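You operate a simulated robot arm through the tools that you are given. There is no shell and no other tool.

The job below is to be done with a simulated robot arm. You get a single attempt, and the scene is never put back.

JOB
Swap the green ring under the cap for the purple ring.
Fine: the cap waits on the grey tray and is pushed back on the post; the green ring stays on the tray.

It is judged by the outcome, as a careful person would: the job done as asked, and still so three seconds after it is handed in. It fails if anything else is knocked over, pushed out of place, dropped, spilled or broken. A push-on lid holds only when it is set on centred and level and pressed home; a screw cap is set on level and turned clockwise until tight.

ROBOT AND FRAMES
A 6-joint arm with a fingered hand, fixed in place. Base frame: the origin is at the foot of the arm, x ahead of it, y to its left, z up; the work surface is at about z = 86. Readings come in cm, rad, newtons and seconds.
With the tool pointing down near the work surface it reaches from about 30 to 80 cm from the base axis. Its first joint turns from -2.897 to 2.897 rad. Payload 4 kg.
Tool frame: the origin (TCP) lies between the finger pads and is the grasp point; the fingertips stand 2.6 cm ahead of it; z points along the fingers, y is the line along which they close. The gripper opens to 13.2 cm. The gripper's body begins 7.3 cm behind the TCP. The gripper is a hand of 5 fingers: y runs from the thumb to the fingers, the wrist lies at [0, 0, -23.9] in the tool frame.
Orientation is that of the tool frame in the base frame, as a unit quaternion [x, y, z, w]. With the fingers straight down and closing along the base's y, the tool's x points along the base's -x, its y along +y and its z along -z.

CONTROLS
- The arm moves only by the tool play_rows. Its argument "rows" is text: rows parted by semicolons, each of 6 numbers parted by spaces: the shift along the tool's x, y, z in m, then the turn, a rotation vector about the tool's x, y, z in rad. In form: tx ty tz rx ry rz; .... A call has 1 to 20 rows; each row is the pose to reach, as a shift and turn from the pose commanded when the call began, along the tool's axes at that moment. Rows are played at 5 a second. More than 5 cm and 0.15 rad between two rows, and nothing of the call is played. Where a pose cannot be reached the arm comes as near as it can. A force on the tool above 40 N (or 10 N above the force at the start of the call, whichever is more), or a blocked arm, ends the call early, and 0.2 s more pass. In this call time passes only in rows, and 0.2 s behind the last. It gives the time, the measured TCP pose, the force on the tool (base axes), the opening and the grip force at its end, in the units of the frame above (readings bear some noise), with the torque about the TCP (base axes, N m) and any sound that the robot's microphone picked up, and new pictures: "pictures" is both (left out), scene, wrist or none.
- Cameras (640 x 400 px; columns grow to the right, rows downward): "scene" is fixed at [40.25, -64.83, 146.68]; the picture's right is [0.90, -0.44, 0.00], its down [-0.34, -0.69, -0.64] and it looks along [0.29, 0.57, -0.77] (base axes); focal length 258 px, centre (320, 200). "wrist" rides on the gripper at [8.5, 0.2, -9.7] in the tool frame; the picture's right is [-0.02, 1.00, 0.00], its down [-0.75, -0.02, -0.66] and it looks along [-0.66, -0.01, 0.75] (tool axes); focal length 270 px, centre (320, 200).
- set_fingers(finger1, finger2, finger3, finger4, thumb_bend): sets how far each is bent, from 0 (flat) to 100 (curled in); at 30 the hand is open as for a grip, at 70 the pads meet at the TCP. One left out holds its place. A second passes; each finger stops where it meets its share of the squeeze, and holds until it gets a number again. It is the only way to open and close the hand. It gives what a move gives, with no picture; readings hold the bend of each and the force on the fingers (four entries, about 0 where the hand has none), thumb and palm.
- probe_pixels(camera, pixels): for up to 12 pixels [column, row] of the newest picture of that camera ("zoom" is the newest enlarged one), the place [x, y, z] in the base frame of the surface seen there, good to about 0.2 cm. It takes no simulated time.
- close_up(camera, box): a new picture of the part [left, top, right, bottom] of that camera's present view, enlarged. It takes no simulated time.
- job_done(): hands the job in; it is judged then, once.

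Open the gripper and draw the arm clear of the work before you hand the job in, unless the task says otherwise.

The tools are called after "Call:" as name(argument=value, ...) on one line, values as JSON. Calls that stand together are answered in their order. play_rows: Moves the arm, as the interface text tells. Its arguments: {"type":"object","properties":{"rows":{"type":"string"},"pictures":{"type":"string","enum":["both","scene","wrist","none"]}},"required":["rows"]} The other tools are called the same way: set_fingers (finger1, finger2, finger3, finger4, thumb_bend) moves the fingers one by one; probe_pixels (camera, pixels) gives the place of the surface under pixels of a picture; close_up (camera, box) takes an enlarged picture of a part of a camera's view; job_done () hands the job in.

At the start:

```text
time_s: 0.0
ee_pos: [49.03, -24.02, 116.17]
orientation: [0.0, 1.0, 0.0, -0.001]
wrist_force: [-0.4, -0.3, 0.0]
ft_torque: [-0.01, 0.02, 0.03]
finger_gap: 13.16
gripper_force: 0.0
shape: jaw
bend: [30.0, 30.0, 30.0, 30.0, 30.0]
finger forces: [0.0, 0.0, 0.0, 0.0, 0.1, 0.1]
```

scene: 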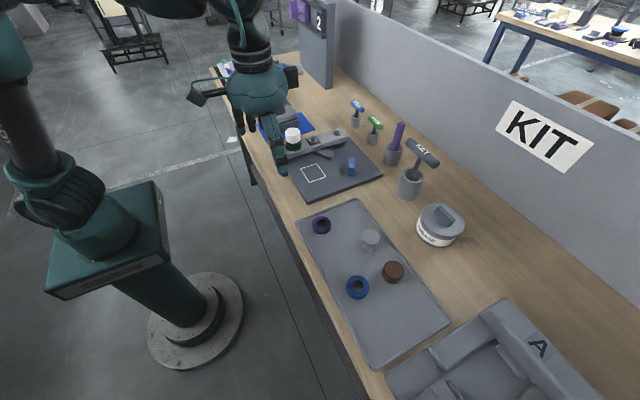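
wrist: 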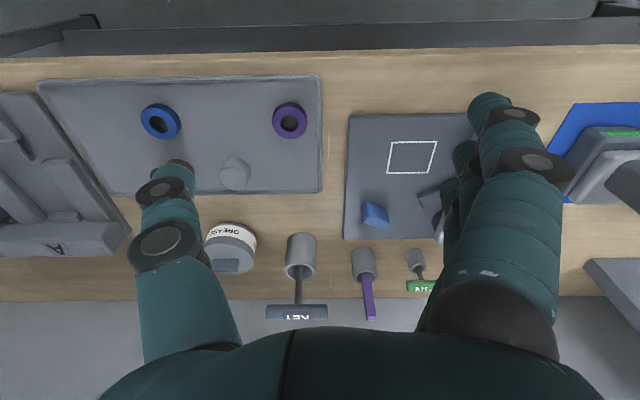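

The scene shows a tray with rings at about (320,225) and (357,287), and something white with a green ring near (292,138). I take close-ups to identify the post, cap, and rings.

Call:
close_up(camera="scene", box=[240, 80, 400, 200])

Call:
close_up(camera="scene", box=[280, 190, 480, 370])

Call:
close_up(camera="wrist", box=[340, 90, 640, 300])

```text
3.33 times, centred on (320, 140) of scene
```

zoom: 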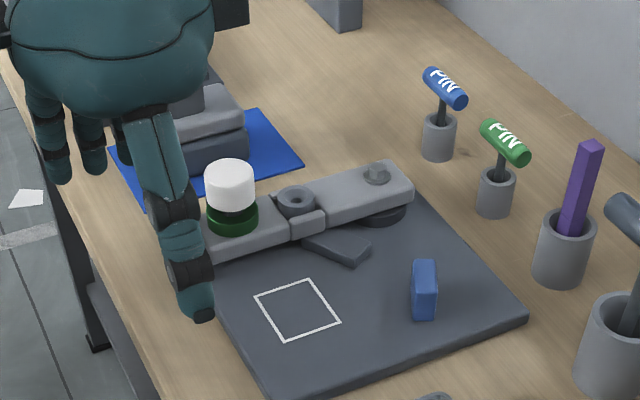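

```text
2.22 times, centred on (380, 280) of scene
```

zoom: 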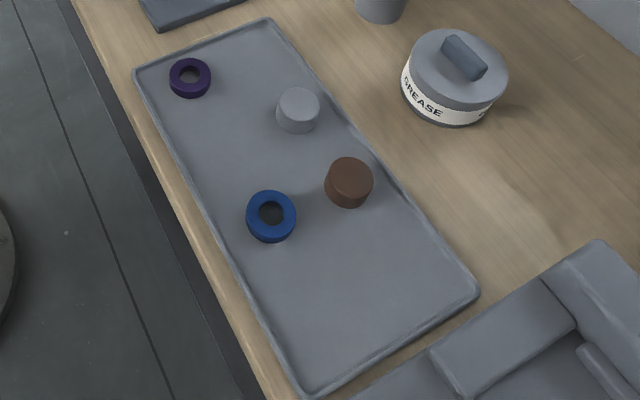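

```text
1.90 times, centred on (490, 195) of wrist
```

zoom: 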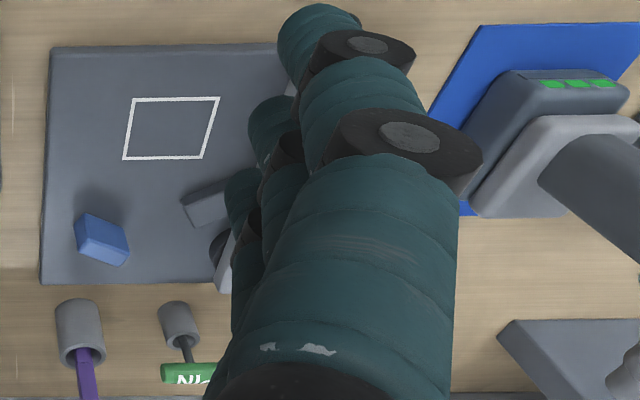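

The cap (white, at scene (292,135)) with the green ring under it sits on a grey bar fixture on a dark board. I probe the key places.

Call:
probe_pixels(camera="scene", pixels=[[292, 130], [292, 135], [298, 147], [314, 138], [334, 132], [325, 153], [351, 166], [313, 173], [304, 146], [280, 170], [340, 180], [300, 105]])

Call:
probe_pixels(camera="scene", pixels=[[320, 219], [321, 225], [357, 279], [357, 287], [370, 234], [393, 267], [340, 250], [380, 340], [300, 222], [355, 200], [450, 322], [368, 366]])

```text
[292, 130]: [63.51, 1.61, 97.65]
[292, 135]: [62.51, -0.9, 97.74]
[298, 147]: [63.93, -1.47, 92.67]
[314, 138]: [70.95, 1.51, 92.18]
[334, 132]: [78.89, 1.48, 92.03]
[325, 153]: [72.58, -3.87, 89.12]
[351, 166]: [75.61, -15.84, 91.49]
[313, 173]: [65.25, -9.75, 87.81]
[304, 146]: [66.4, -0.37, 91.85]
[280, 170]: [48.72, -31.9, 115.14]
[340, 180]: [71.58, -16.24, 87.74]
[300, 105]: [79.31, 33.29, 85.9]
```

```text
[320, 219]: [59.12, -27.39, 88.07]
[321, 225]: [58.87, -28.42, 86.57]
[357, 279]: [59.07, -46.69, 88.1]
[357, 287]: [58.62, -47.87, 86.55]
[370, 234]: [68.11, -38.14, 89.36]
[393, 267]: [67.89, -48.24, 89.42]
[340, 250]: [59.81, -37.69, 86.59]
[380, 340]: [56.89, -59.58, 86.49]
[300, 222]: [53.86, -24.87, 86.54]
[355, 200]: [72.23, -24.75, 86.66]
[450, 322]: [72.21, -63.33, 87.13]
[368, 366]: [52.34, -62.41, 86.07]
```

The cap top is near (63,0.3,97.7) and the purple ring near (59,-28). I move the hand over toward the fixture, staying high, to look between the fingers with the wrist camera.

Call:
play_rows(rows="0 0.04 0 0 0 0; -0.01 0.08 0 0 0 0; -0.02 0.12 0 0 0 0; -0.03 0.16 0 0 0 0; -0.04 0.20 0 0 0 0; -0.05 0.24 0 0 0 0; -0.06 0.25 0 0 0 0")

```text
time_s: 1.6
ee_pos: [55.2, 0.98, 115.99]
orientation: [-0.001, 1.0, 0.0, 0.0]
wrist_force: [-0.3, 0.5, 0.5]
ft_torque: [-0.02, 0.01, 0.01]
finger_gap: 13.2
gripper_force: 0.1
shape: jaw
bend: [30.0, 30.0, 30.0, 30.0, 30.0]
finger forces: [0.1, 0.0, 0.0, 0.1, 0.0, 0.1]
```

scene: 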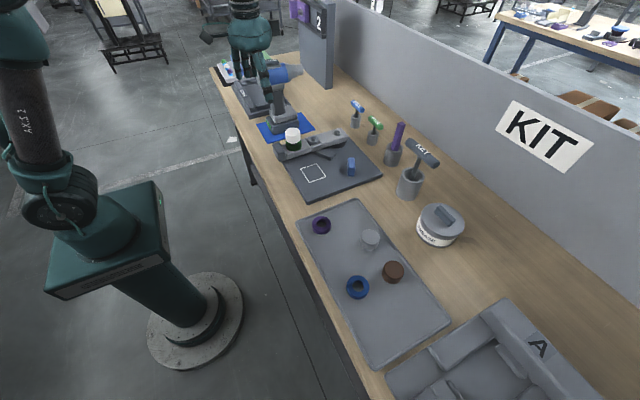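
wrist: 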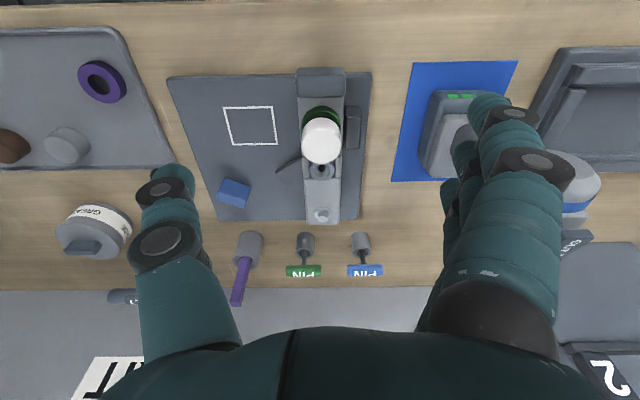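

The view is clear now: the cap is at wrist (321,140), the bar runs down to (322,216). I zoom in on the fixture.

Call:
close_up(camera="wrist", box=[220, 60, 420, 240])

Call:
close_up(camera="scene", box=[260, 100, 380, 200])

Call:
close_up(camera="wrist", box=[0, 20, 180, 180])

```text
2.22 times, centred on (320, 150) of wrist
```

zoom: 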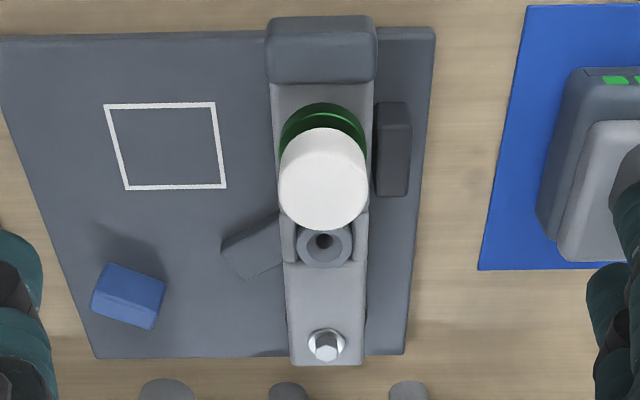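

```text
4.00 times, centred on (320, 150) of scene
```

zoom: 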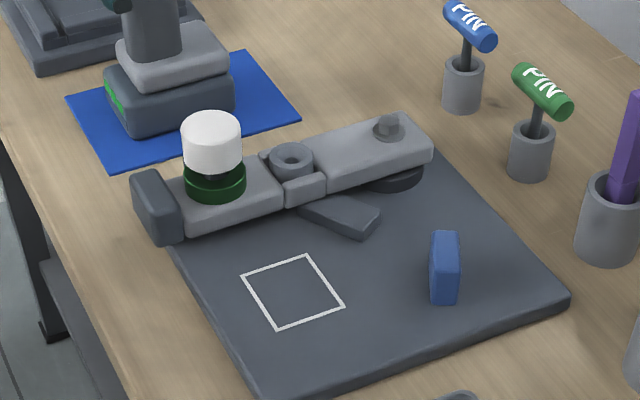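

```text
2.50 times, centred on (90, 100) of wrist
```

zoom: 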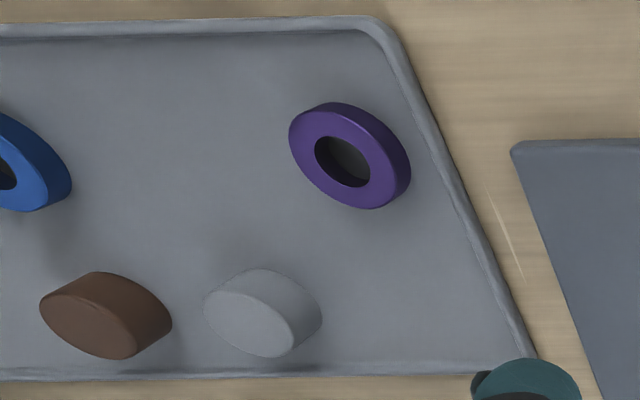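

I zoom further on the cap and ring in the scene camera so I can probe heights.

Call:
close_up(camera="scene", box=[272, 118, 320, 166])

```text
8.33 times, centred on (296, 142) of scene
```

zoom: 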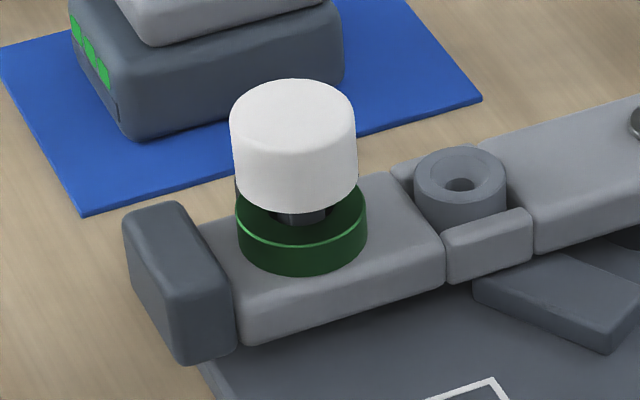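

Now I see the cap on a thin post above the green ring. I probe the cap top, sides, ring, and bar.

Call:
probe_pixels(camera="zoom", pixels=[[292, 112], [236, 112], [350, 112], [292, 84], [293, 145], [295, 160], [296, 205], [300, 240], [302, 266], [303, 215], [400, 220], [244, 220]])

Call:
probe_pixels(camera="zoom", pixels=[[365, 215], [320, 235], [460, 165], [459, 185], [480, 240], [180, 230], [320, 320], [350, 300], [540, 300], [250, 90], [210, 60], [220, 110]])

```text
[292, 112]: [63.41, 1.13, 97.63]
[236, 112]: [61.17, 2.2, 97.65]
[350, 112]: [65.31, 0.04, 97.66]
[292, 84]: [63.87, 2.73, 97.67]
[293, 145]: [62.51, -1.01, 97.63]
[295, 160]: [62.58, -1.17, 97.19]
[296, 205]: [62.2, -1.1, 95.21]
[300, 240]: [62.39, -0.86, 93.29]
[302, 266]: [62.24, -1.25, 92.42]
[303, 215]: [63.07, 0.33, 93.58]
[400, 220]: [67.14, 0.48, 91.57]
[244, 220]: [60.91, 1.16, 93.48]
```

```text
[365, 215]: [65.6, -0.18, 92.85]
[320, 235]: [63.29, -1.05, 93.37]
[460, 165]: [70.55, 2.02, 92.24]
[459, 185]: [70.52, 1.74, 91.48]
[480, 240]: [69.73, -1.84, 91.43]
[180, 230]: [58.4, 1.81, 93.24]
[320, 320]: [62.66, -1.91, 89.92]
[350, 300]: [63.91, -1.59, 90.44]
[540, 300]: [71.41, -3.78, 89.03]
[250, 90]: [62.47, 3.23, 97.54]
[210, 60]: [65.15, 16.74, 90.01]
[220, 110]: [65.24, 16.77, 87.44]
```

I now probe the fingertips in the wrist picture to learn where each finger is relative to the TCP.

Call:
close_up(camera="wrist", box=[420, 80, 600, 260])

Call:
probe_pixels(camera="wrist", pixels=[[165, 170], [165, 190], [165, 240], [488, 98], [490, 125], [470, 142], [465, 160], [451, 190], [447, 225], [510, 115], [535, 160], [180, 320]])

```text
2.22 times, centred on (510, 170) of wrist
```

zoom: 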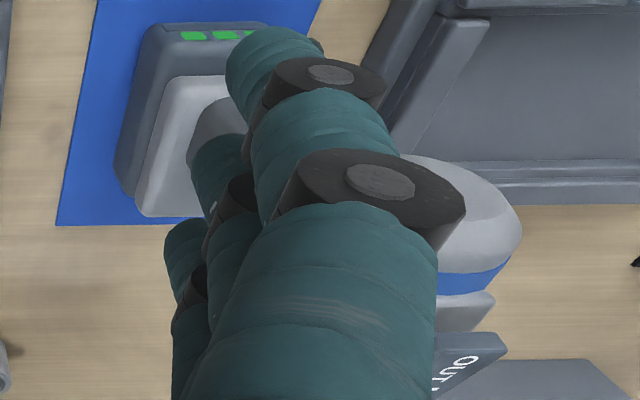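

```text
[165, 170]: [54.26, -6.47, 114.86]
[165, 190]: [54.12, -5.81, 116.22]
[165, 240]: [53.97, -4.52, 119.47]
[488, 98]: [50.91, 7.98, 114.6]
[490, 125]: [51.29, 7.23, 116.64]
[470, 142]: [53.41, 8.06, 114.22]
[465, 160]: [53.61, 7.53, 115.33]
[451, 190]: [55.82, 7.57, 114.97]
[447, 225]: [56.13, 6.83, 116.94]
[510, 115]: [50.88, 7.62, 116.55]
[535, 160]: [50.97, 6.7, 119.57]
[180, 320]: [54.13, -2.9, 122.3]
```

The cap axis is at about (63.15, 1.0), top z 97.65, bottom about 94.9. I move above it with the fingers open and check the view.

Call:
play_rows(rows="-0.03 0 0.0 0 0 0; -0.06 0 0.01 0 0 0; -0.0795 0 0.04 0 0 0; -0.0795 0 0.08 0 0 0; -0.0795 0 0.11 0 0 0")

```text
time_s: 2.8
ee_pos: [63.15, 0.99, 105.12]
orientation: [0.001, 1.0, 0.0, -0.001]
wrist_force: [-0.2, 0.6, 0.0]
ft_torque: [-0.03, -0.01, 0.01]
finger_gap: 13.21
gripper_force: 0.1
shape: jaw
bend: [30.0, 30.0, 30.0, 30.0, 30.0]
finger forces: [0.0, 0.1, 0.1, 0.0, 0.1, 0.1]
```

scene: 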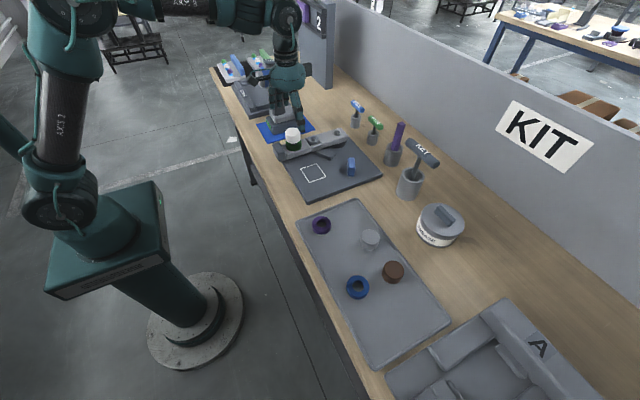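
wrist: 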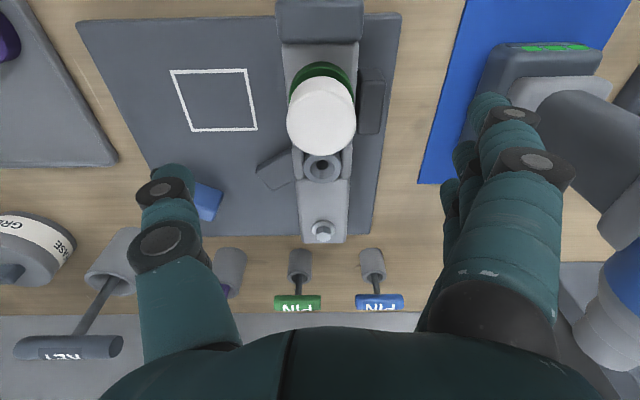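

The cap is at wrist (321,115) between the fingers. I probe its top edges to refine the centre before descending.

Call:
close_up(camera="wrist", box=[256, 50, 400, 140])

Call:
probe_pixels(camera="wrist", pixels=[[321, 152], [321, 120], [321, 95], [321, 80], [321, 68], [291, 115], [352, 115], [372, 90], [321, 20], [320, 170], [273, 170], [320, 231]])

```text
4.44 times, centred on (328, 95) of wrist
```

zoom: 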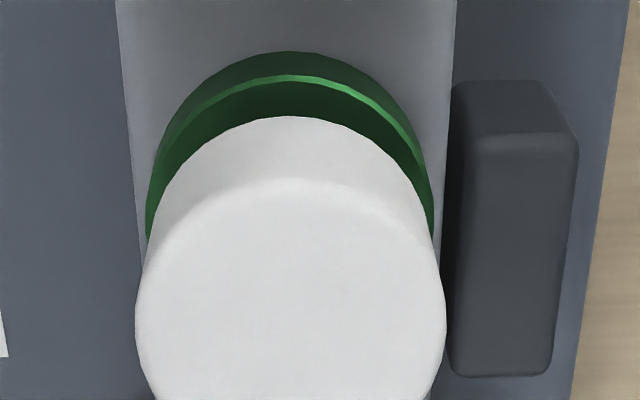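

```text
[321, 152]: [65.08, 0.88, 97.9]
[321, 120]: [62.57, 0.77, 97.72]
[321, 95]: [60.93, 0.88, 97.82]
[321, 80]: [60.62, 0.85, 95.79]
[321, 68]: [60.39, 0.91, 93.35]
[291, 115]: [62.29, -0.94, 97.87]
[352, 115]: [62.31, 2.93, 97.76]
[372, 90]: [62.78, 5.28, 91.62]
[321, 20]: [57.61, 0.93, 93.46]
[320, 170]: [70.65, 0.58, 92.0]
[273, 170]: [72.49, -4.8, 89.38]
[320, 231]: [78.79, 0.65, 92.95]
```

The cap centre reads about (63.1, 0.9) with its side from z 94.9 to 97.7, and the stop block beside the bar tops out at z 91.6. I descend to TCP z≈96.5 so the pads straddle the cap.

Call:
play_rows(rows="0 -0.001 0.03 0 0 0; 0.0005 -0.001 0.06 0 0 0; 0.0005 -0.001 0.075 0 0 0; 0.0005 -0.001 0.086 0 0 0")

Call:
close_up(camera="scene", box=[250, 90, 346, 166])

```text
time_s: 3.8
ee_pos: [63.12, 0.78, 96.35]
orientation: [0.0, 1.0, 0.0, 0.0]
wrist_force: [-1.1, -0.6, 0.0]
ft_torque: [-0.02, 0.0, -0.04]
finger_gap: 13.18
gripper_force: 0.0
shape: jaw
bend: [30.0, 30.0, 30.0, 30.0, 30.0]
finger forces: [0.0, 0.1, 0.0, 0.0, 0.0, 0.0]
```

scene: 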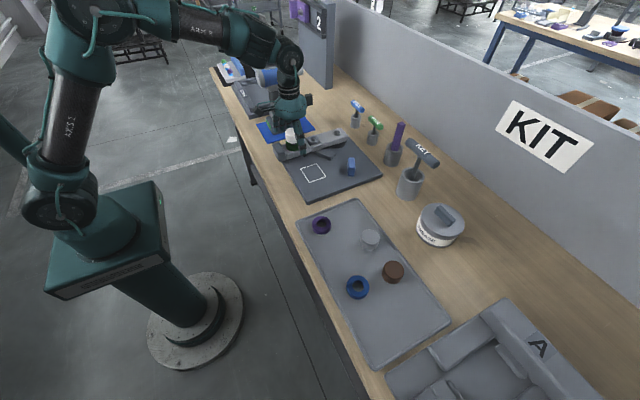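
wrist: 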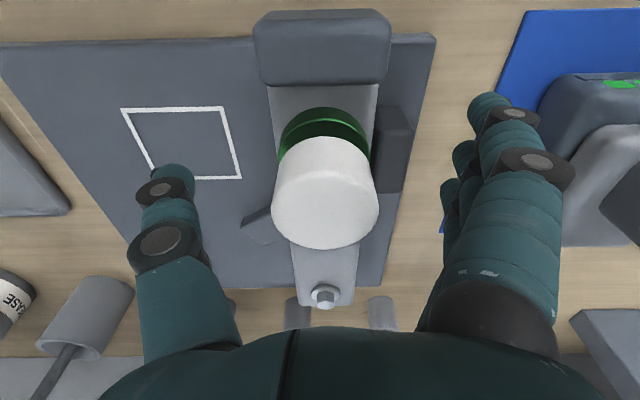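

```text
5.26 times, centred on (298, 128) of scene
```

zoom: 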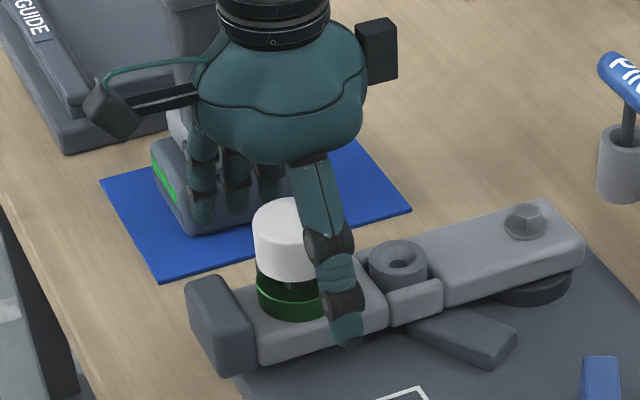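

The cap centre column (324) suggests y≈1.03, so I nudge +0.15 cm in y, then partly close the middle fingers and the thumb.

Call:
play_rows(rows="0.001 0.0015 0.0 0 0 0", pictures="none")

Call:
set_fingers(finger2=50, finger3=50, thumb_bend=50)

Call:
close_up(camera="wrist", box=[120, 60, 580, 347])

Call:
close_up(camera="scene", box=[250, 90, 346, 166])

```text
time_s: 4.2
ee_pos: [63.09, 0.88, 96.45]
orientation: [0.0, 1.0, 0.0, 0.0]
wrist_force: [-0.7, -0.3, -0.9]
ft_torque: [0.01, 0.0, 0.0]
finger_gap: 13.17
gripper_force: 0.1
shape: jaw
bend: [30.0, 30.0, 30.0, 30.0, 30.0]
finger forces: [0.0, 0.0, 0.0, 0.0, 0.0, 0.1]
```

```text
time_s: 5.2
ee_pos: [62.88, 0.98, 96.55]
orientation: [0.0, 1.0, 0.0, 0.0]
wrist_force: [-0.1, 0.0, 0.2]
ft_torque: [-0.02, 0.04, 0.01]
finger_gap: 10.74
gripper_force: 0.0
shape: fingers
bend: [30.0, 50.0, 50.0, 30.0, 50.0]
finger forces: [0.0, 0.0, 0.0, 0.0, 0.0, 0.1]
```

```text
1.39 times, centred on (350, 204) of wrist
```

zoom: 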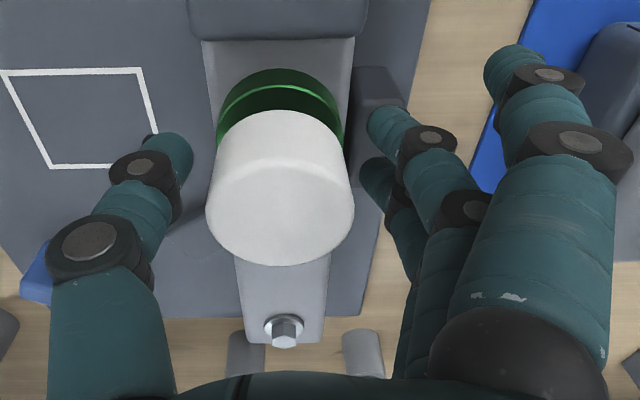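

```text
5.26 times, centred on (298, 128) of scene
```

zoom: 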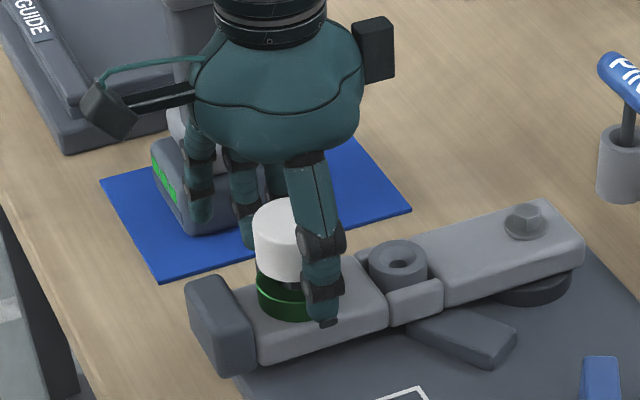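

The two middle fingers and thumb close evenly around the cap. I probe the tips' positions before closing further.

Call:
probe_pixels(camera="zoom", pixels=[[322, 318], [318, 290], [322, 240], [245, 205]])

Call:
probe_pixels(camera="wrist", pixels=[[241, 160], [236, 180], [370, 140], [378, 150], [373, 172]])

Call:
set_fingers(finger2=70, finger3=70, thumb_bend=70)

Call:
close_up(camera="wrist", box=[120, 60, 580, 347])

Call:
close_up(camera="scene", box=[250, 90, 346, 166])

```text
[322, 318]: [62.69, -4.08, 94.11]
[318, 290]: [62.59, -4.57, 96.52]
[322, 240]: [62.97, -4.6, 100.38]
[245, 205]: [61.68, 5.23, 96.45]
```

```text
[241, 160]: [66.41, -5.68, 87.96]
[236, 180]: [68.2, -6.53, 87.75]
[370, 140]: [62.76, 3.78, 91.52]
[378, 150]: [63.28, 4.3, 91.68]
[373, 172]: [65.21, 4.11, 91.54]
```

```text
time_s: 6.2
ee_pos: [62.86, 0.87, 96.45]
orientation: [0.0, 1.0, 0.0, 0.0]
wrist_force: [0.0, -6.2, -0.3]
ft_torque: [0.0, 0.02, 0.0]
finger_gap: 8.9
gripper_force: 10.4
shape: fingers
bend: [30.0, 67.0, 66.0, 30.0, 66.0]
finger forces: [0.0, 3.8, 4.0, 0.0, 13.3, 0.0]
```

```text
1.39 times, centred on (350, 204) of wrist
```

zoom: 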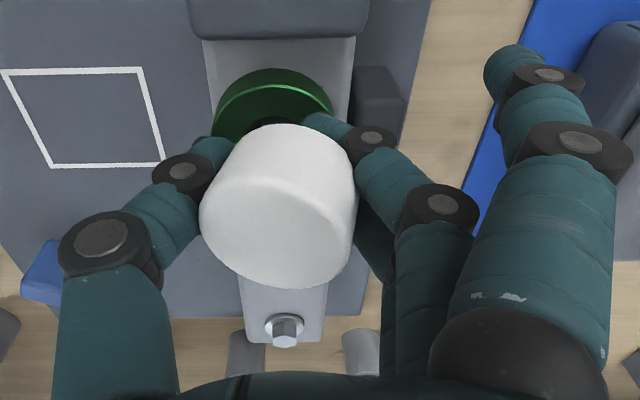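

```text
5.26 times, centred on (298, 128) of scene
```

zoom: 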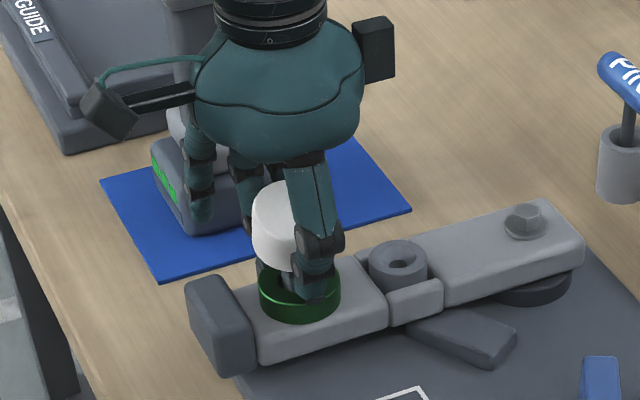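

The cap appears to have popped up and tilted slightly between the fingers (zoom (280,205)). I look closer before doing anything else.

Call:
close_up(camera="scene", box=[276, 112, 326, 156])

Call:
probe_pixels(camera="zoom", pixels=[[230, 140], [200, 140], [240, 110], [200, 200], [220, 230], [190, 210], [240, 300], [180, 260], [300, 265], [310, 290], [330, 240], [240, 170]])

Call:
close_up(camera="wrist", box=[230, 90, 420, 280])

```text
9.09 times, centred on (301, 134) of scene
```

zoom: 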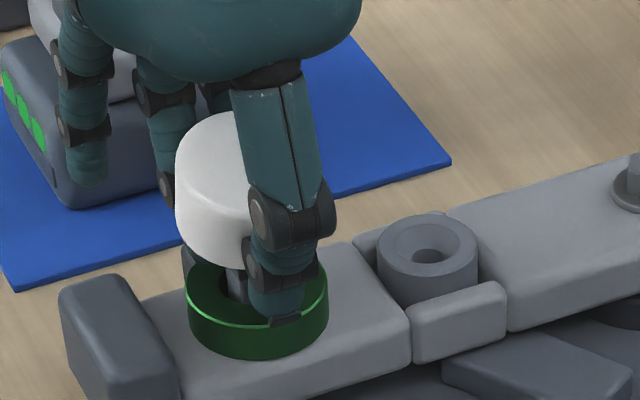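

```text
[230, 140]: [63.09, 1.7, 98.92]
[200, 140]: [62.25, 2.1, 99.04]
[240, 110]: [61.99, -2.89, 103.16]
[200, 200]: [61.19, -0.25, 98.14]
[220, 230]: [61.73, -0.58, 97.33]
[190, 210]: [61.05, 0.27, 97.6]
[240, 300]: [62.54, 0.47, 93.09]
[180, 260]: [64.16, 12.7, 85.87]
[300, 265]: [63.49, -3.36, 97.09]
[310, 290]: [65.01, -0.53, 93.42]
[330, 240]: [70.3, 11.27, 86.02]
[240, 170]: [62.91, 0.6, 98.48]
```

```text
2.11 times, centred on (325, 185) of wrist
```

zoom: 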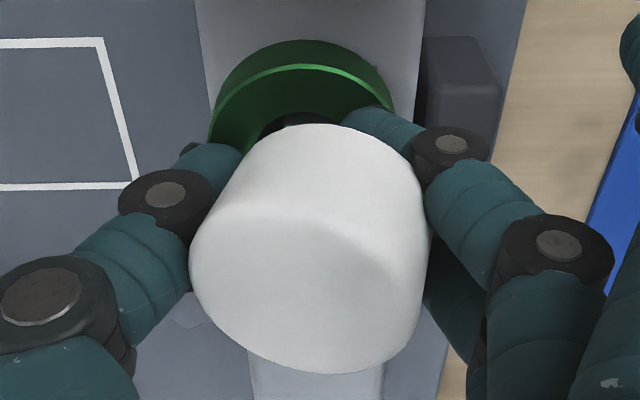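

The cap is already off its seat, cradled between thumb and two fingers (top now near z 98.9, tilted slightly). I lift slowly and check that it stays held.

Call:
play_rows(rows="0 0 -0.004 0 0 0; 0 0 -0.008 0 0 0; 0 0 -0.012 0 0 0; 0 0 -0.016 0 0 0; 0 0 -0.02 0 0 0")

Call:
close_up(camera="scene", box=[276, 106, 326, 156])

Call:
close_up(camera="wrist", box=[200, 60, 450, 280])

```text
time_s: 7.4
ee_pos: [62.93, 0.84, 98.52]
orientation: [0.001, 1.0, 0.0, 0.001]
wrist_force: [-0.7, -0.7, 0.3]
ft_torque: [0.02, 0.0, 0.0]
finger_gap: 8.81
gripper_force: 10.7
shape: fingers
bend: [30.0, 67.0, 67.0, 30.0, 66.0]
finger forces: [0.1, 5.0, 5.2, 0.1, 11.3, 0.0]
```

scene: 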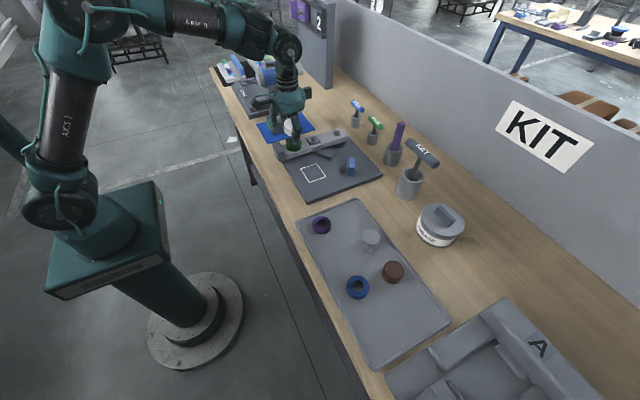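
wrist: 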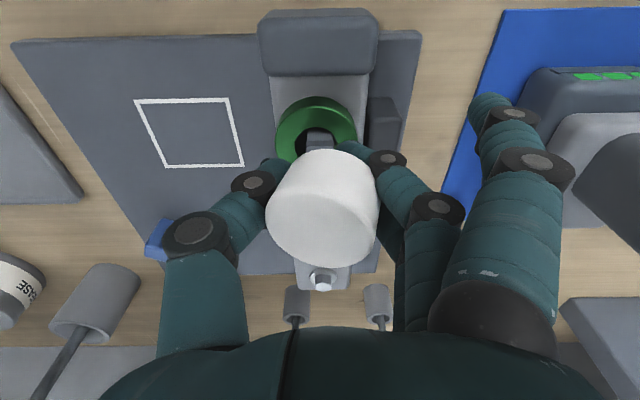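

```text
8.00 times, centred on (301, 131) of scene
```

zoom: 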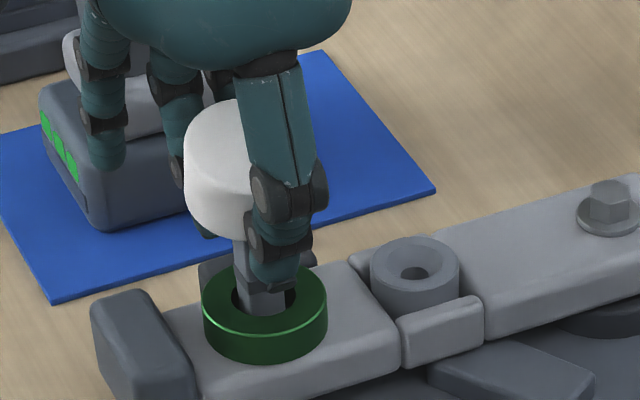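

```text
1.82 times, centred on (325, 170) of wrist
```

zoom: 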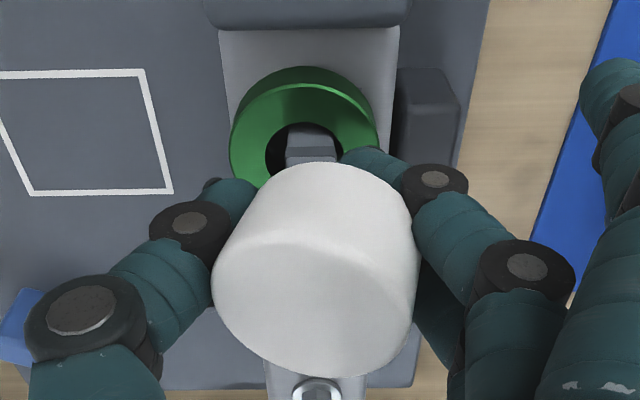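

The cap is clear of the square post and held steadily (about 10 N), and the green ring stayed on the post. I lift further, then carry the cap toward the free area of the tray around (60,-38).

Call:
play_rows(rows="0 0 -0.02 0 0 0; 0 0 -0.05 0 0 0; 0 -0.01 -0.07 0 0 0; 0.003 -0.03 -0.07 0 0 0; 0.006 -0.06 -0.07 0 0 0; 0.009 -0.09 -0.07 0 0 0; 0.012 -0.12 -0.07 0 0 0; 0.015 -0.15 -0.07 0 0 0; 0.018 -0.18 -0.07 0 0 0; 0.021 -0.21 -0.07 0 0 0; 0.024 -0.24 -0.07 0 0 0; 0.027 -0.27 -0.07 0 0 0; 0.03 -0.30 -0.07 0 0 0; 0.03 -0.33 -0.07 0 0 0; 0.03 -0.36 -0.07 0 0 0; 0.03 -0.38 -0.07 0 0 0; 0.03 -0.39 -0.07 0 0 0")

Call:
set_fingers(finger1=50, finger4=50)

Call:
close_up(camera="scene", box=[290, 150, 450, 290])

Call:
close_up(camera="wrist", box=[100, 40, 580, 340])

```text
time_s: 11.0
ee_pos: [59.85, -38.07, 105.42]
orientation: [0.0, 1.0, 0.0, 0.0]
wrist_force: [-0.4, -0.1, -0.2]
ft_torque: [0.03, 0.04, 0.02]
finger_gap: 8.82
gripper_force: 10.2
shape: fingers
bend: [30.0, 67.0, 67.0, 30.0, 66.0]
finger forces: [0.1, 4.9, 5.5, 0.0, 11.1, 0.0]
```

scene: 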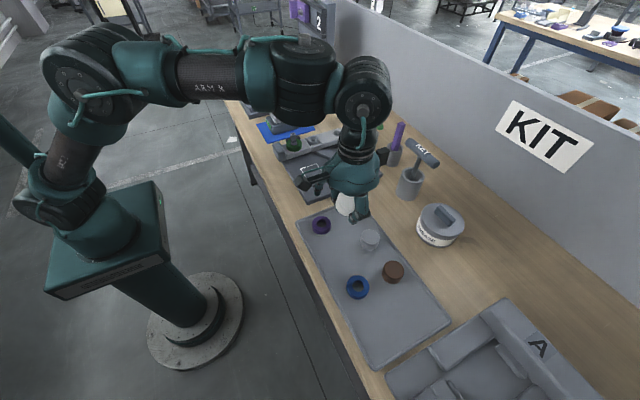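
wrist: 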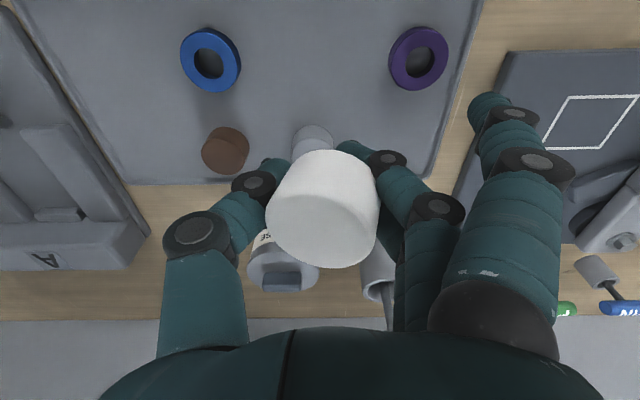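

```text
time_s: 12.0
ee_pos: [59.8, -38.05, 105.48]
orientation: [0.0, 1.0, 0.0, -0.001]
wrist_force: [0.8, 0.0, -0.5]
ft_torque: [0.02, -0.02, -0.03]
finger_gap: 5.77
gripper_force: 10.8
shape: fingers
bend: [50.0, 67.0, 67.0, 50.0, 66.0]
finger forces: [0.0, 5.0, 5.4, 0.1, 11.1, 0.0]
```

```text
2.86 times, centred on (370, 220) of scene
```

zoom: 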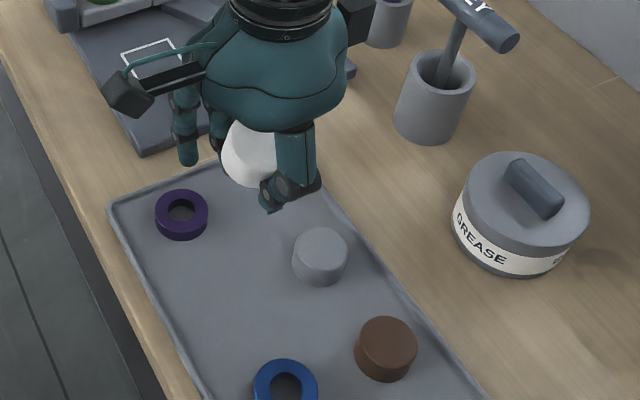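

```text
1.33 times, centred on (340, 190) of wrist
```

zoom: 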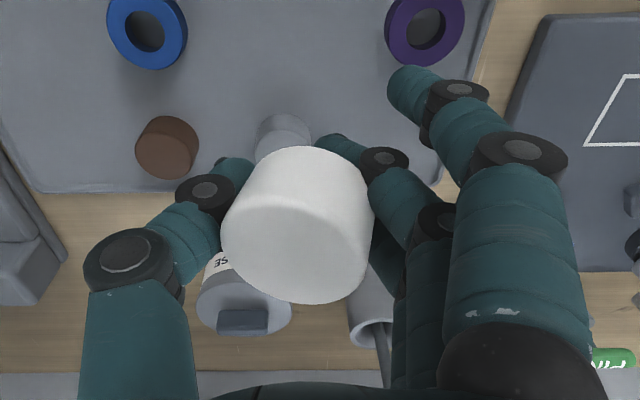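

The cap is still held. I probe its surface in the newest zoom to find its tilt and how low its bottom edge is relative to the TCP.

Call:
probe_pixels(camera="zoom", pixels=[[295, 225], [295, 290], [250, 245], [345, 250], [295, 255], [255, 190], [295, 185], [340, 180], [295, 152], [330, 140], [230, 170], [415, 75]])

Call:
close_up(camera="scene", box=[325, 170, 385, 220])

Call:
probe_pixels(camera="zoom", pixels=[[200, 200], [200, 150], [240, 190], [180, 220], [200, 260], [240, 275], [300, 290], [350, 300], [260, 300], [380, 270], [330, 320], [150, 230]])

```text
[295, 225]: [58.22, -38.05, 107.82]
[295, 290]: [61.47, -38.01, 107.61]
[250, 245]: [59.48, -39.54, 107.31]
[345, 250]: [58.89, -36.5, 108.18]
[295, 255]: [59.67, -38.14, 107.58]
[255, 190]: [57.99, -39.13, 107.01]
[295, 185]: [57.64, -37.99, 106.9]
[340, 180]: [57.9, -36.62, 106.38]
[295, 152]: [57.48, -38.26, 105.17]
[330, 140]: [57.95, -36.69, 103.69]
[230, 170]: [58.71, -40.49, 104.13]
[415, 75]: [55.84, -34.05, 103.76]
```

```text
8.00 times, centred on (355, 195) of scene
```

zoom: 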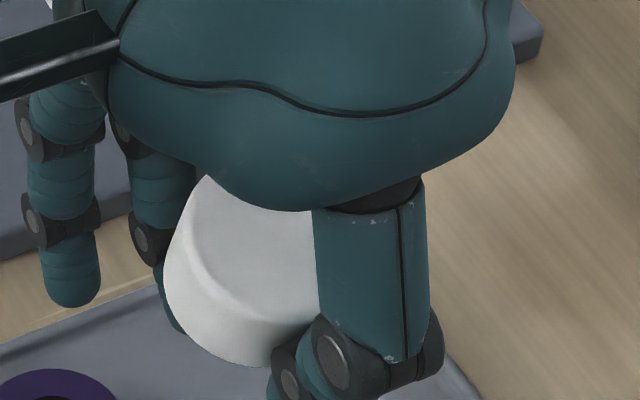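

```text
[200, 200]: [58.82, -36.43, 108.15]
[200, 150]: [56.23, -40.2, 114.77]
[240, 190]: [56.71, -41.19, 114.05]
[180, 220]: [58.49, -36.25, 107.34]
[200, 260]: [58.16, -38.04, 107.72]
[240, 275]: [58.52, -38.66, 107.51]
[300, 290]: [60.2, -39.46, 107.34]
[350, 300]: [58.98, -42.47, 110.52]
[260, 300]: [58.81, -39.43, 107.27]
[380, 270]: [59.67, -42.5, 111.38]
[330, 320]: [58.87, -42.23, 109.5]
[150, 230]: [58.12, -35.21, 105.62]
```

The cap sits tilted about 16° on the curled tips, its lowest edge about 1 cm below the TCP. I descend over the free tray spot so the fingertips come near the tray, then open gradually so the cap slides down level.

Call:
play_rows(rows="0 0 0.03 0 0 0; 0 0 0.06 0 0 0; 0 0 0.09 0 0 0; 0 0 0.115 0 0 0; 0 0 0.135 0 0 0; 0 0 0.148 0 0 0; 0 0 0.155 0 0 0; 0 0 0.157 0 0 0")

Call:
close_up(camera="scene", box=[300, 190, 410, 280])

Call:
close_up(camera="wrist", box=[140, 20, 520, 260])

```text
time_s: 13.8
ee_pos: [59.99, -38.08, 89.77]
orientation: [-0.001, 1.0, 0.0, 0.0]
wrist_force: [-0.8, 0.2, 2.3]
ft_torque: [0.15, 0.02, 0.02]
finger_gap: 5.77
gripper_force: 11.6
shape: fingers
bend: [50.0, 67.0, 67.0, 50.0, 66.0]
finger forces: [1.4, 4.9, 5.4, 1.4, 10.9, 0.0]
```

scene: 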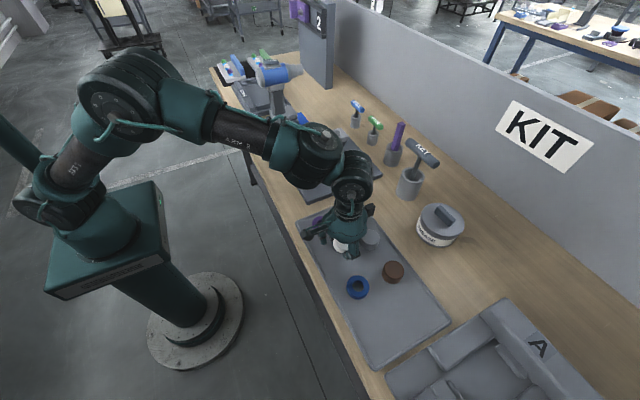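
wrist: 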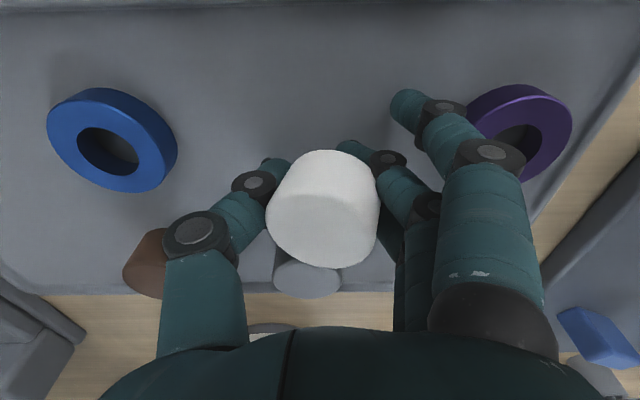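

```text
4.44 times, centred on (355, 235) of scene
```

zoom: 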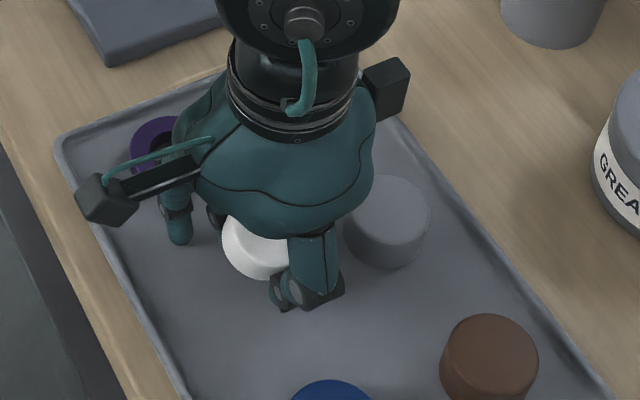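

```text
1.67 times, centred on (330, 140) of wrist
```

zoom: 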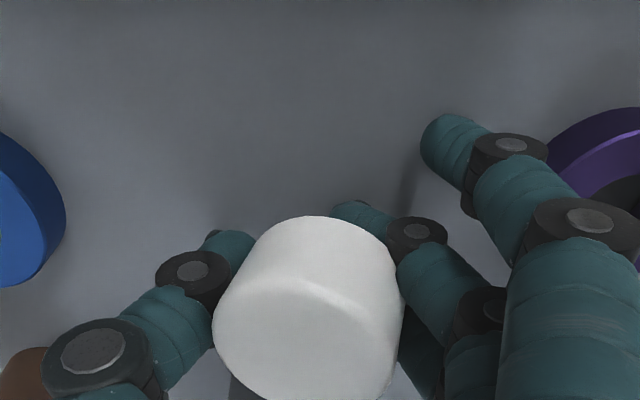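

Fingers 1 and 4 just touch the tray (1.4 N each), so the tips are down. I rise 0.25 cm and open the grip by a small step, watching how the cap settles.

Call:
play_rows(rows="0 0 -0.0025 0 0 0", pictures="none")

Call:
set_fingers(finger2=63, finger3=63, thumb_bend=64)

Call:
close_up(camera="wrist", box=[200, 80, 480, 280])

Call:
close_up(camera="scene", box=[320, 200, 390, 260])

```text
time_s: 14.2
ee_pos: [59.98, -37.96, 90.0]
orientation: [0.0, 1.0, 0.0, 0.0]
wrist_force: [-0.3, -0.3, -1.3]
ft_torque: [0.01, 0.0, -0.05]
finger_gap: 5.76
gripper_force: 10.2
shape: fingers
bend: [50.0, 67.0, 67.0, 50.0, 66.0]
finger forces: [0.0, 4.9, 5.4, 0.0, 11.0, 0.1]
```

```text
time_s: 15.2
ee_pos: [59.85, -37.96, 90.05]
orientation: [0.0, 1.0, 0.0, 0.0]
wrist_force: [0.6, 0.5, -1.8]
ft_torque: [0.02, 0.0, 0.01]
finger_gap: 5.68
gripper_force: 2.4
shape: fingers
bend: [50.0, 63.0, 62.0, 50.0, 63.0]
finger forces: [0.0, 1.1, 1.4, 0.0, 2.2, 0.0]
```

```text
2.00 times, centred on (340, 180) of wrist
```

zoom: 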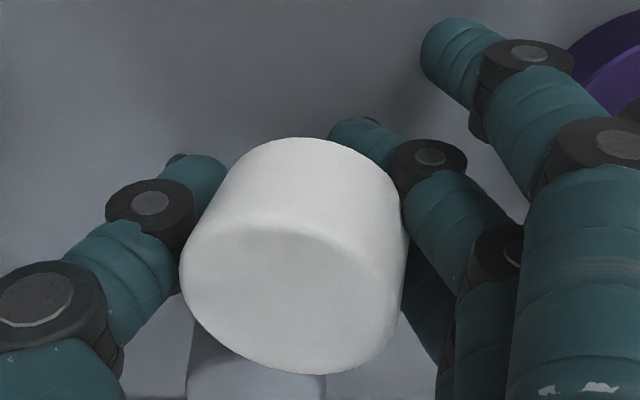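

```text
6.67 times, centred on (355, 230) of scene
```

zoom: 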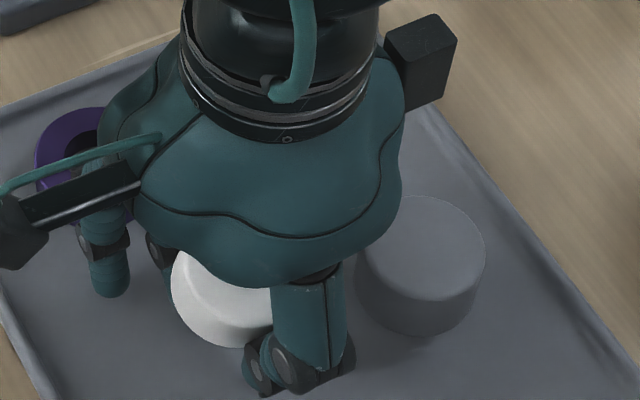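

Grip fell to about 2 N and the cap is still cradled. I probe its tilt and open another small step.

Call:
close_up(camera="wrist", box=[200, 80, 480, 280])

Call:
probe_pixels(camera="zoom", pixels=[[290, 260], [290, 350], [210, 290], [370, 330], [300, 160], [230, 210], [380, 200], [350, 150], [200, 180]])

Call:
set_fingers(finger2=60, finger3=60, thumb_bend=62)

Call:
close_up(camera="wrist", box=[200, 80, 480, 280])

```text
2.00 times, centred on (340, 180) of wrist
```

zoom: 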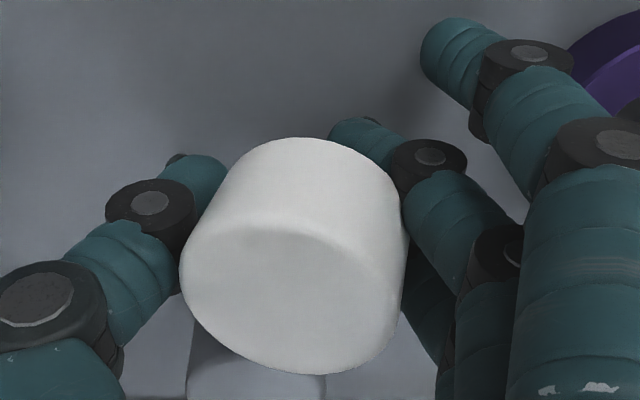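

```text
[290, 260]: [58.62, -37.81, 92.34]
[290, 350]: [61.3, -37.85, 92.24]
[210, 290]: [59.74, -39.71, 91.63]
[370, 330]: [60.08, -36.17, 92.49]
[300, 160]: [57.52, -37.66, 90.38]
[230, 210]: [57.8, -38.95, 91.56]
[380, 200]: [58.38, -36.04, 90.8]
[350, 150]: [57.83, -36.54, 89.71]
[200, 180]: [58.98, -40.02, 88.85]
```

```text
time_s: 16.2
ee_pos: [59.9, -37.98, 90.0]
orientation: [0.0, 1.0, 0.0, 0.0]
wrist_force: [-0.6, -0.8, -0.1]
ft_torque: [0.0, -0.02, 0.0]
finger_gap: 5.77
gripper_force: 0.3
shape: fingers
bend: [50.0, 60.0, 60.0, 50.0, 62.0]
finger forces: [0.0, 0.3, 0.3, 0.0, 0.4, 0.1]
```

```text
2.00 times, centred on (340, 180) of wrist
```

zoom: 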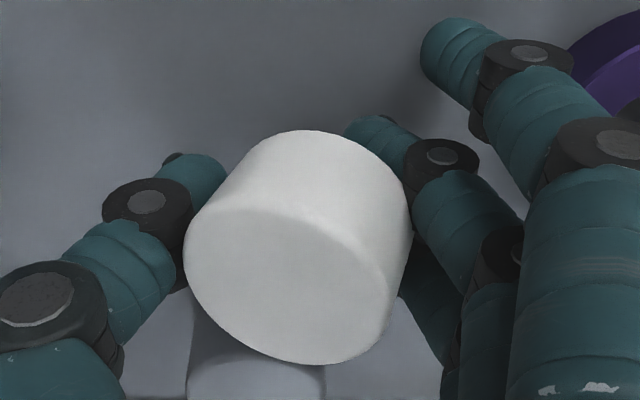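

The grip is nearly released and the cap is resting on the tips; its top face looks more tilted toward the thumb. I probe the tilt now.

Call:
probe_pixels(camera="zoom", pixels=[[280, 250], [280, 345], [205, 270], [360, 320], [300, 150], [230, 190], [385, 200], [350, 150], [200, 180], [370, 130]])

```text
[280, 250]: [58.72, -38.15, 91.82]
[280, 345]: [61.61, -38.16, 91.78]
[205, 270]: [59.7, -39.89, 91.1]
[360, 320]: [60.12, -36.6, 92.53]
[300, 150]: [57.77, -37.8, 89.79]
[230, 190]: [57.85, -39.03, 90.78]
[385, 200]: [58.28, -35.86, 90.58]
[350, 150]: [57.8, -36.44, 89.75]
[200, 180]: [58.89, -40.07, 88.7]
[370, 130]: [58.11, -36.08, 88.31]
```

Tilt is about 23° with the finger side high, so I open the two fingers further while holding the thumb, to let the +y side come down.

Call:
set_fingers(finger2=57, finger3=57)

Call:
close_up(camera="wrist", box=[200, 80, 480, 280])

Call:
probe_pixels(camera="zoom", pixels=[[280, 250], [280, 340], [215, 270], [350, 320], [300, 150], [230, 190], [385, 200], [350, 150], [200, 180], [370, 130]])

```text
time_s: 17.2
ee_pos: [59.94, -38.12, 90.08]
orientation: [0.0, 1.0, 0.0, 0.0]
wrist_force: [-0.4, -0.1, -0.2]
ft_torque: [-0.04, 0.01, 0.01]
finger_gap: 5.77
gripper_force: 0.0
shape: fingers
bend: [50.0, 56.0, 56.0, 50.0, 62.0]
finger forces: [0.0, 0.1, 0.4, 0.0, 0.2, 0.0]
```

```text
2.00 times, centred on (340, 180) of wrist
```

zoom: 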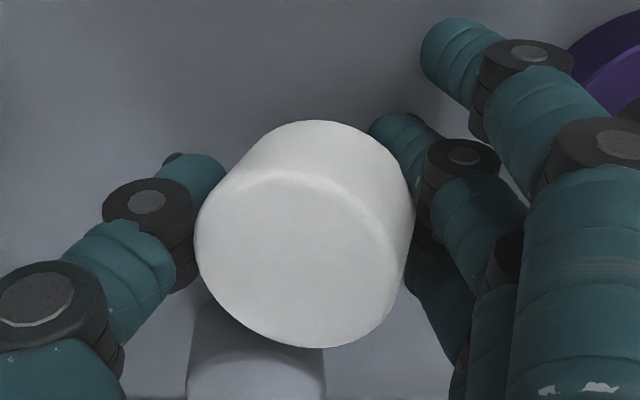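

```text
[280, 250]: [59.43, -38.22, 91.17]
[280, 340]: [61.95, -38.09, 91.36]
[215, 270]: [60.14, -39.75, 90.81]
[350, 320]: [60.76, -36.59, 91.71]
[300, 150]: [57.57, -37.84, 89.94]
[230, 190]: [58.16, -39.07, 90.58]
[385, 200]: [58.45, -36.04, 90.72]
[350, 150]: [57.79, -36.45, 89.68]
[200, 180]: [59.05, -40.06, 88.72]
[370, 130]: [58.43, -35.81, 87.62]
```

The cap dropped further and levelled a bit (slope 0.28). I keep opening: fingers to 54, thumb to 60.

Call:
set_fingers(finger2=54, finger3=54, thumb_bend=60)

Call:
close_up(camera="wrist", box=[200, 80, 480, 280])

Call:
probe_pixels(camera="zoom", pixels=[[290, 220], [290, 300], [235, 240], [350, 270], [300, 150], [230, 190], [385, 200], [350, 150], [200, 180], [370, 130]])

```text
time_s: 18.2
ee_pos: [59.92, -37.95, 90.04]
orientation: [0.0, 1.0, 0.0, 0.0]
wrist_force: [-0.8, 0.6, 0.6]
ft_torque: [0.03, -0.05, 0.03]
finger_gap: 6.0
gripper_force: 0.5
shape: fingers
bend: [50.0, 54.0, 54.0, 50.0, 60.0]
finger forces: [0.0, 0.0, 0.1, 0.0, 0.1, 0.0]
```

```text
2.00 times, centred on (340, 180) of wrist
```

zoom: 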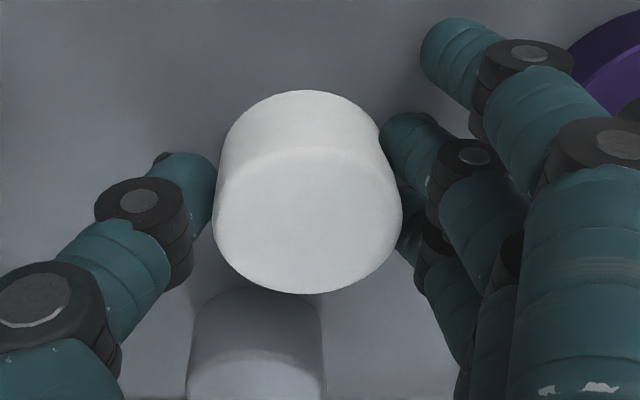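

```text
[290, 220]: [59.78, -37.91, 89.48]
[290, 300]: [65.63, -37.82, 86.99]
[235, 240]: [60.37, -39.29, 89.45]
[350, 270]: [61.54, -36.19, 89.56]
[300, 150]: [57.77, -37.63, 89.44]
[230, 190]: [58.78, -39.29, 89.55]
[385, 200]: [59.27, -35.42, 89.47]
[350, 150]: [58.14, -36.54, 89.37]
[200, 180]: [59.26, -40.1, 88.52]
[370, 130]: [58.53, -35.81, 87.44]
```

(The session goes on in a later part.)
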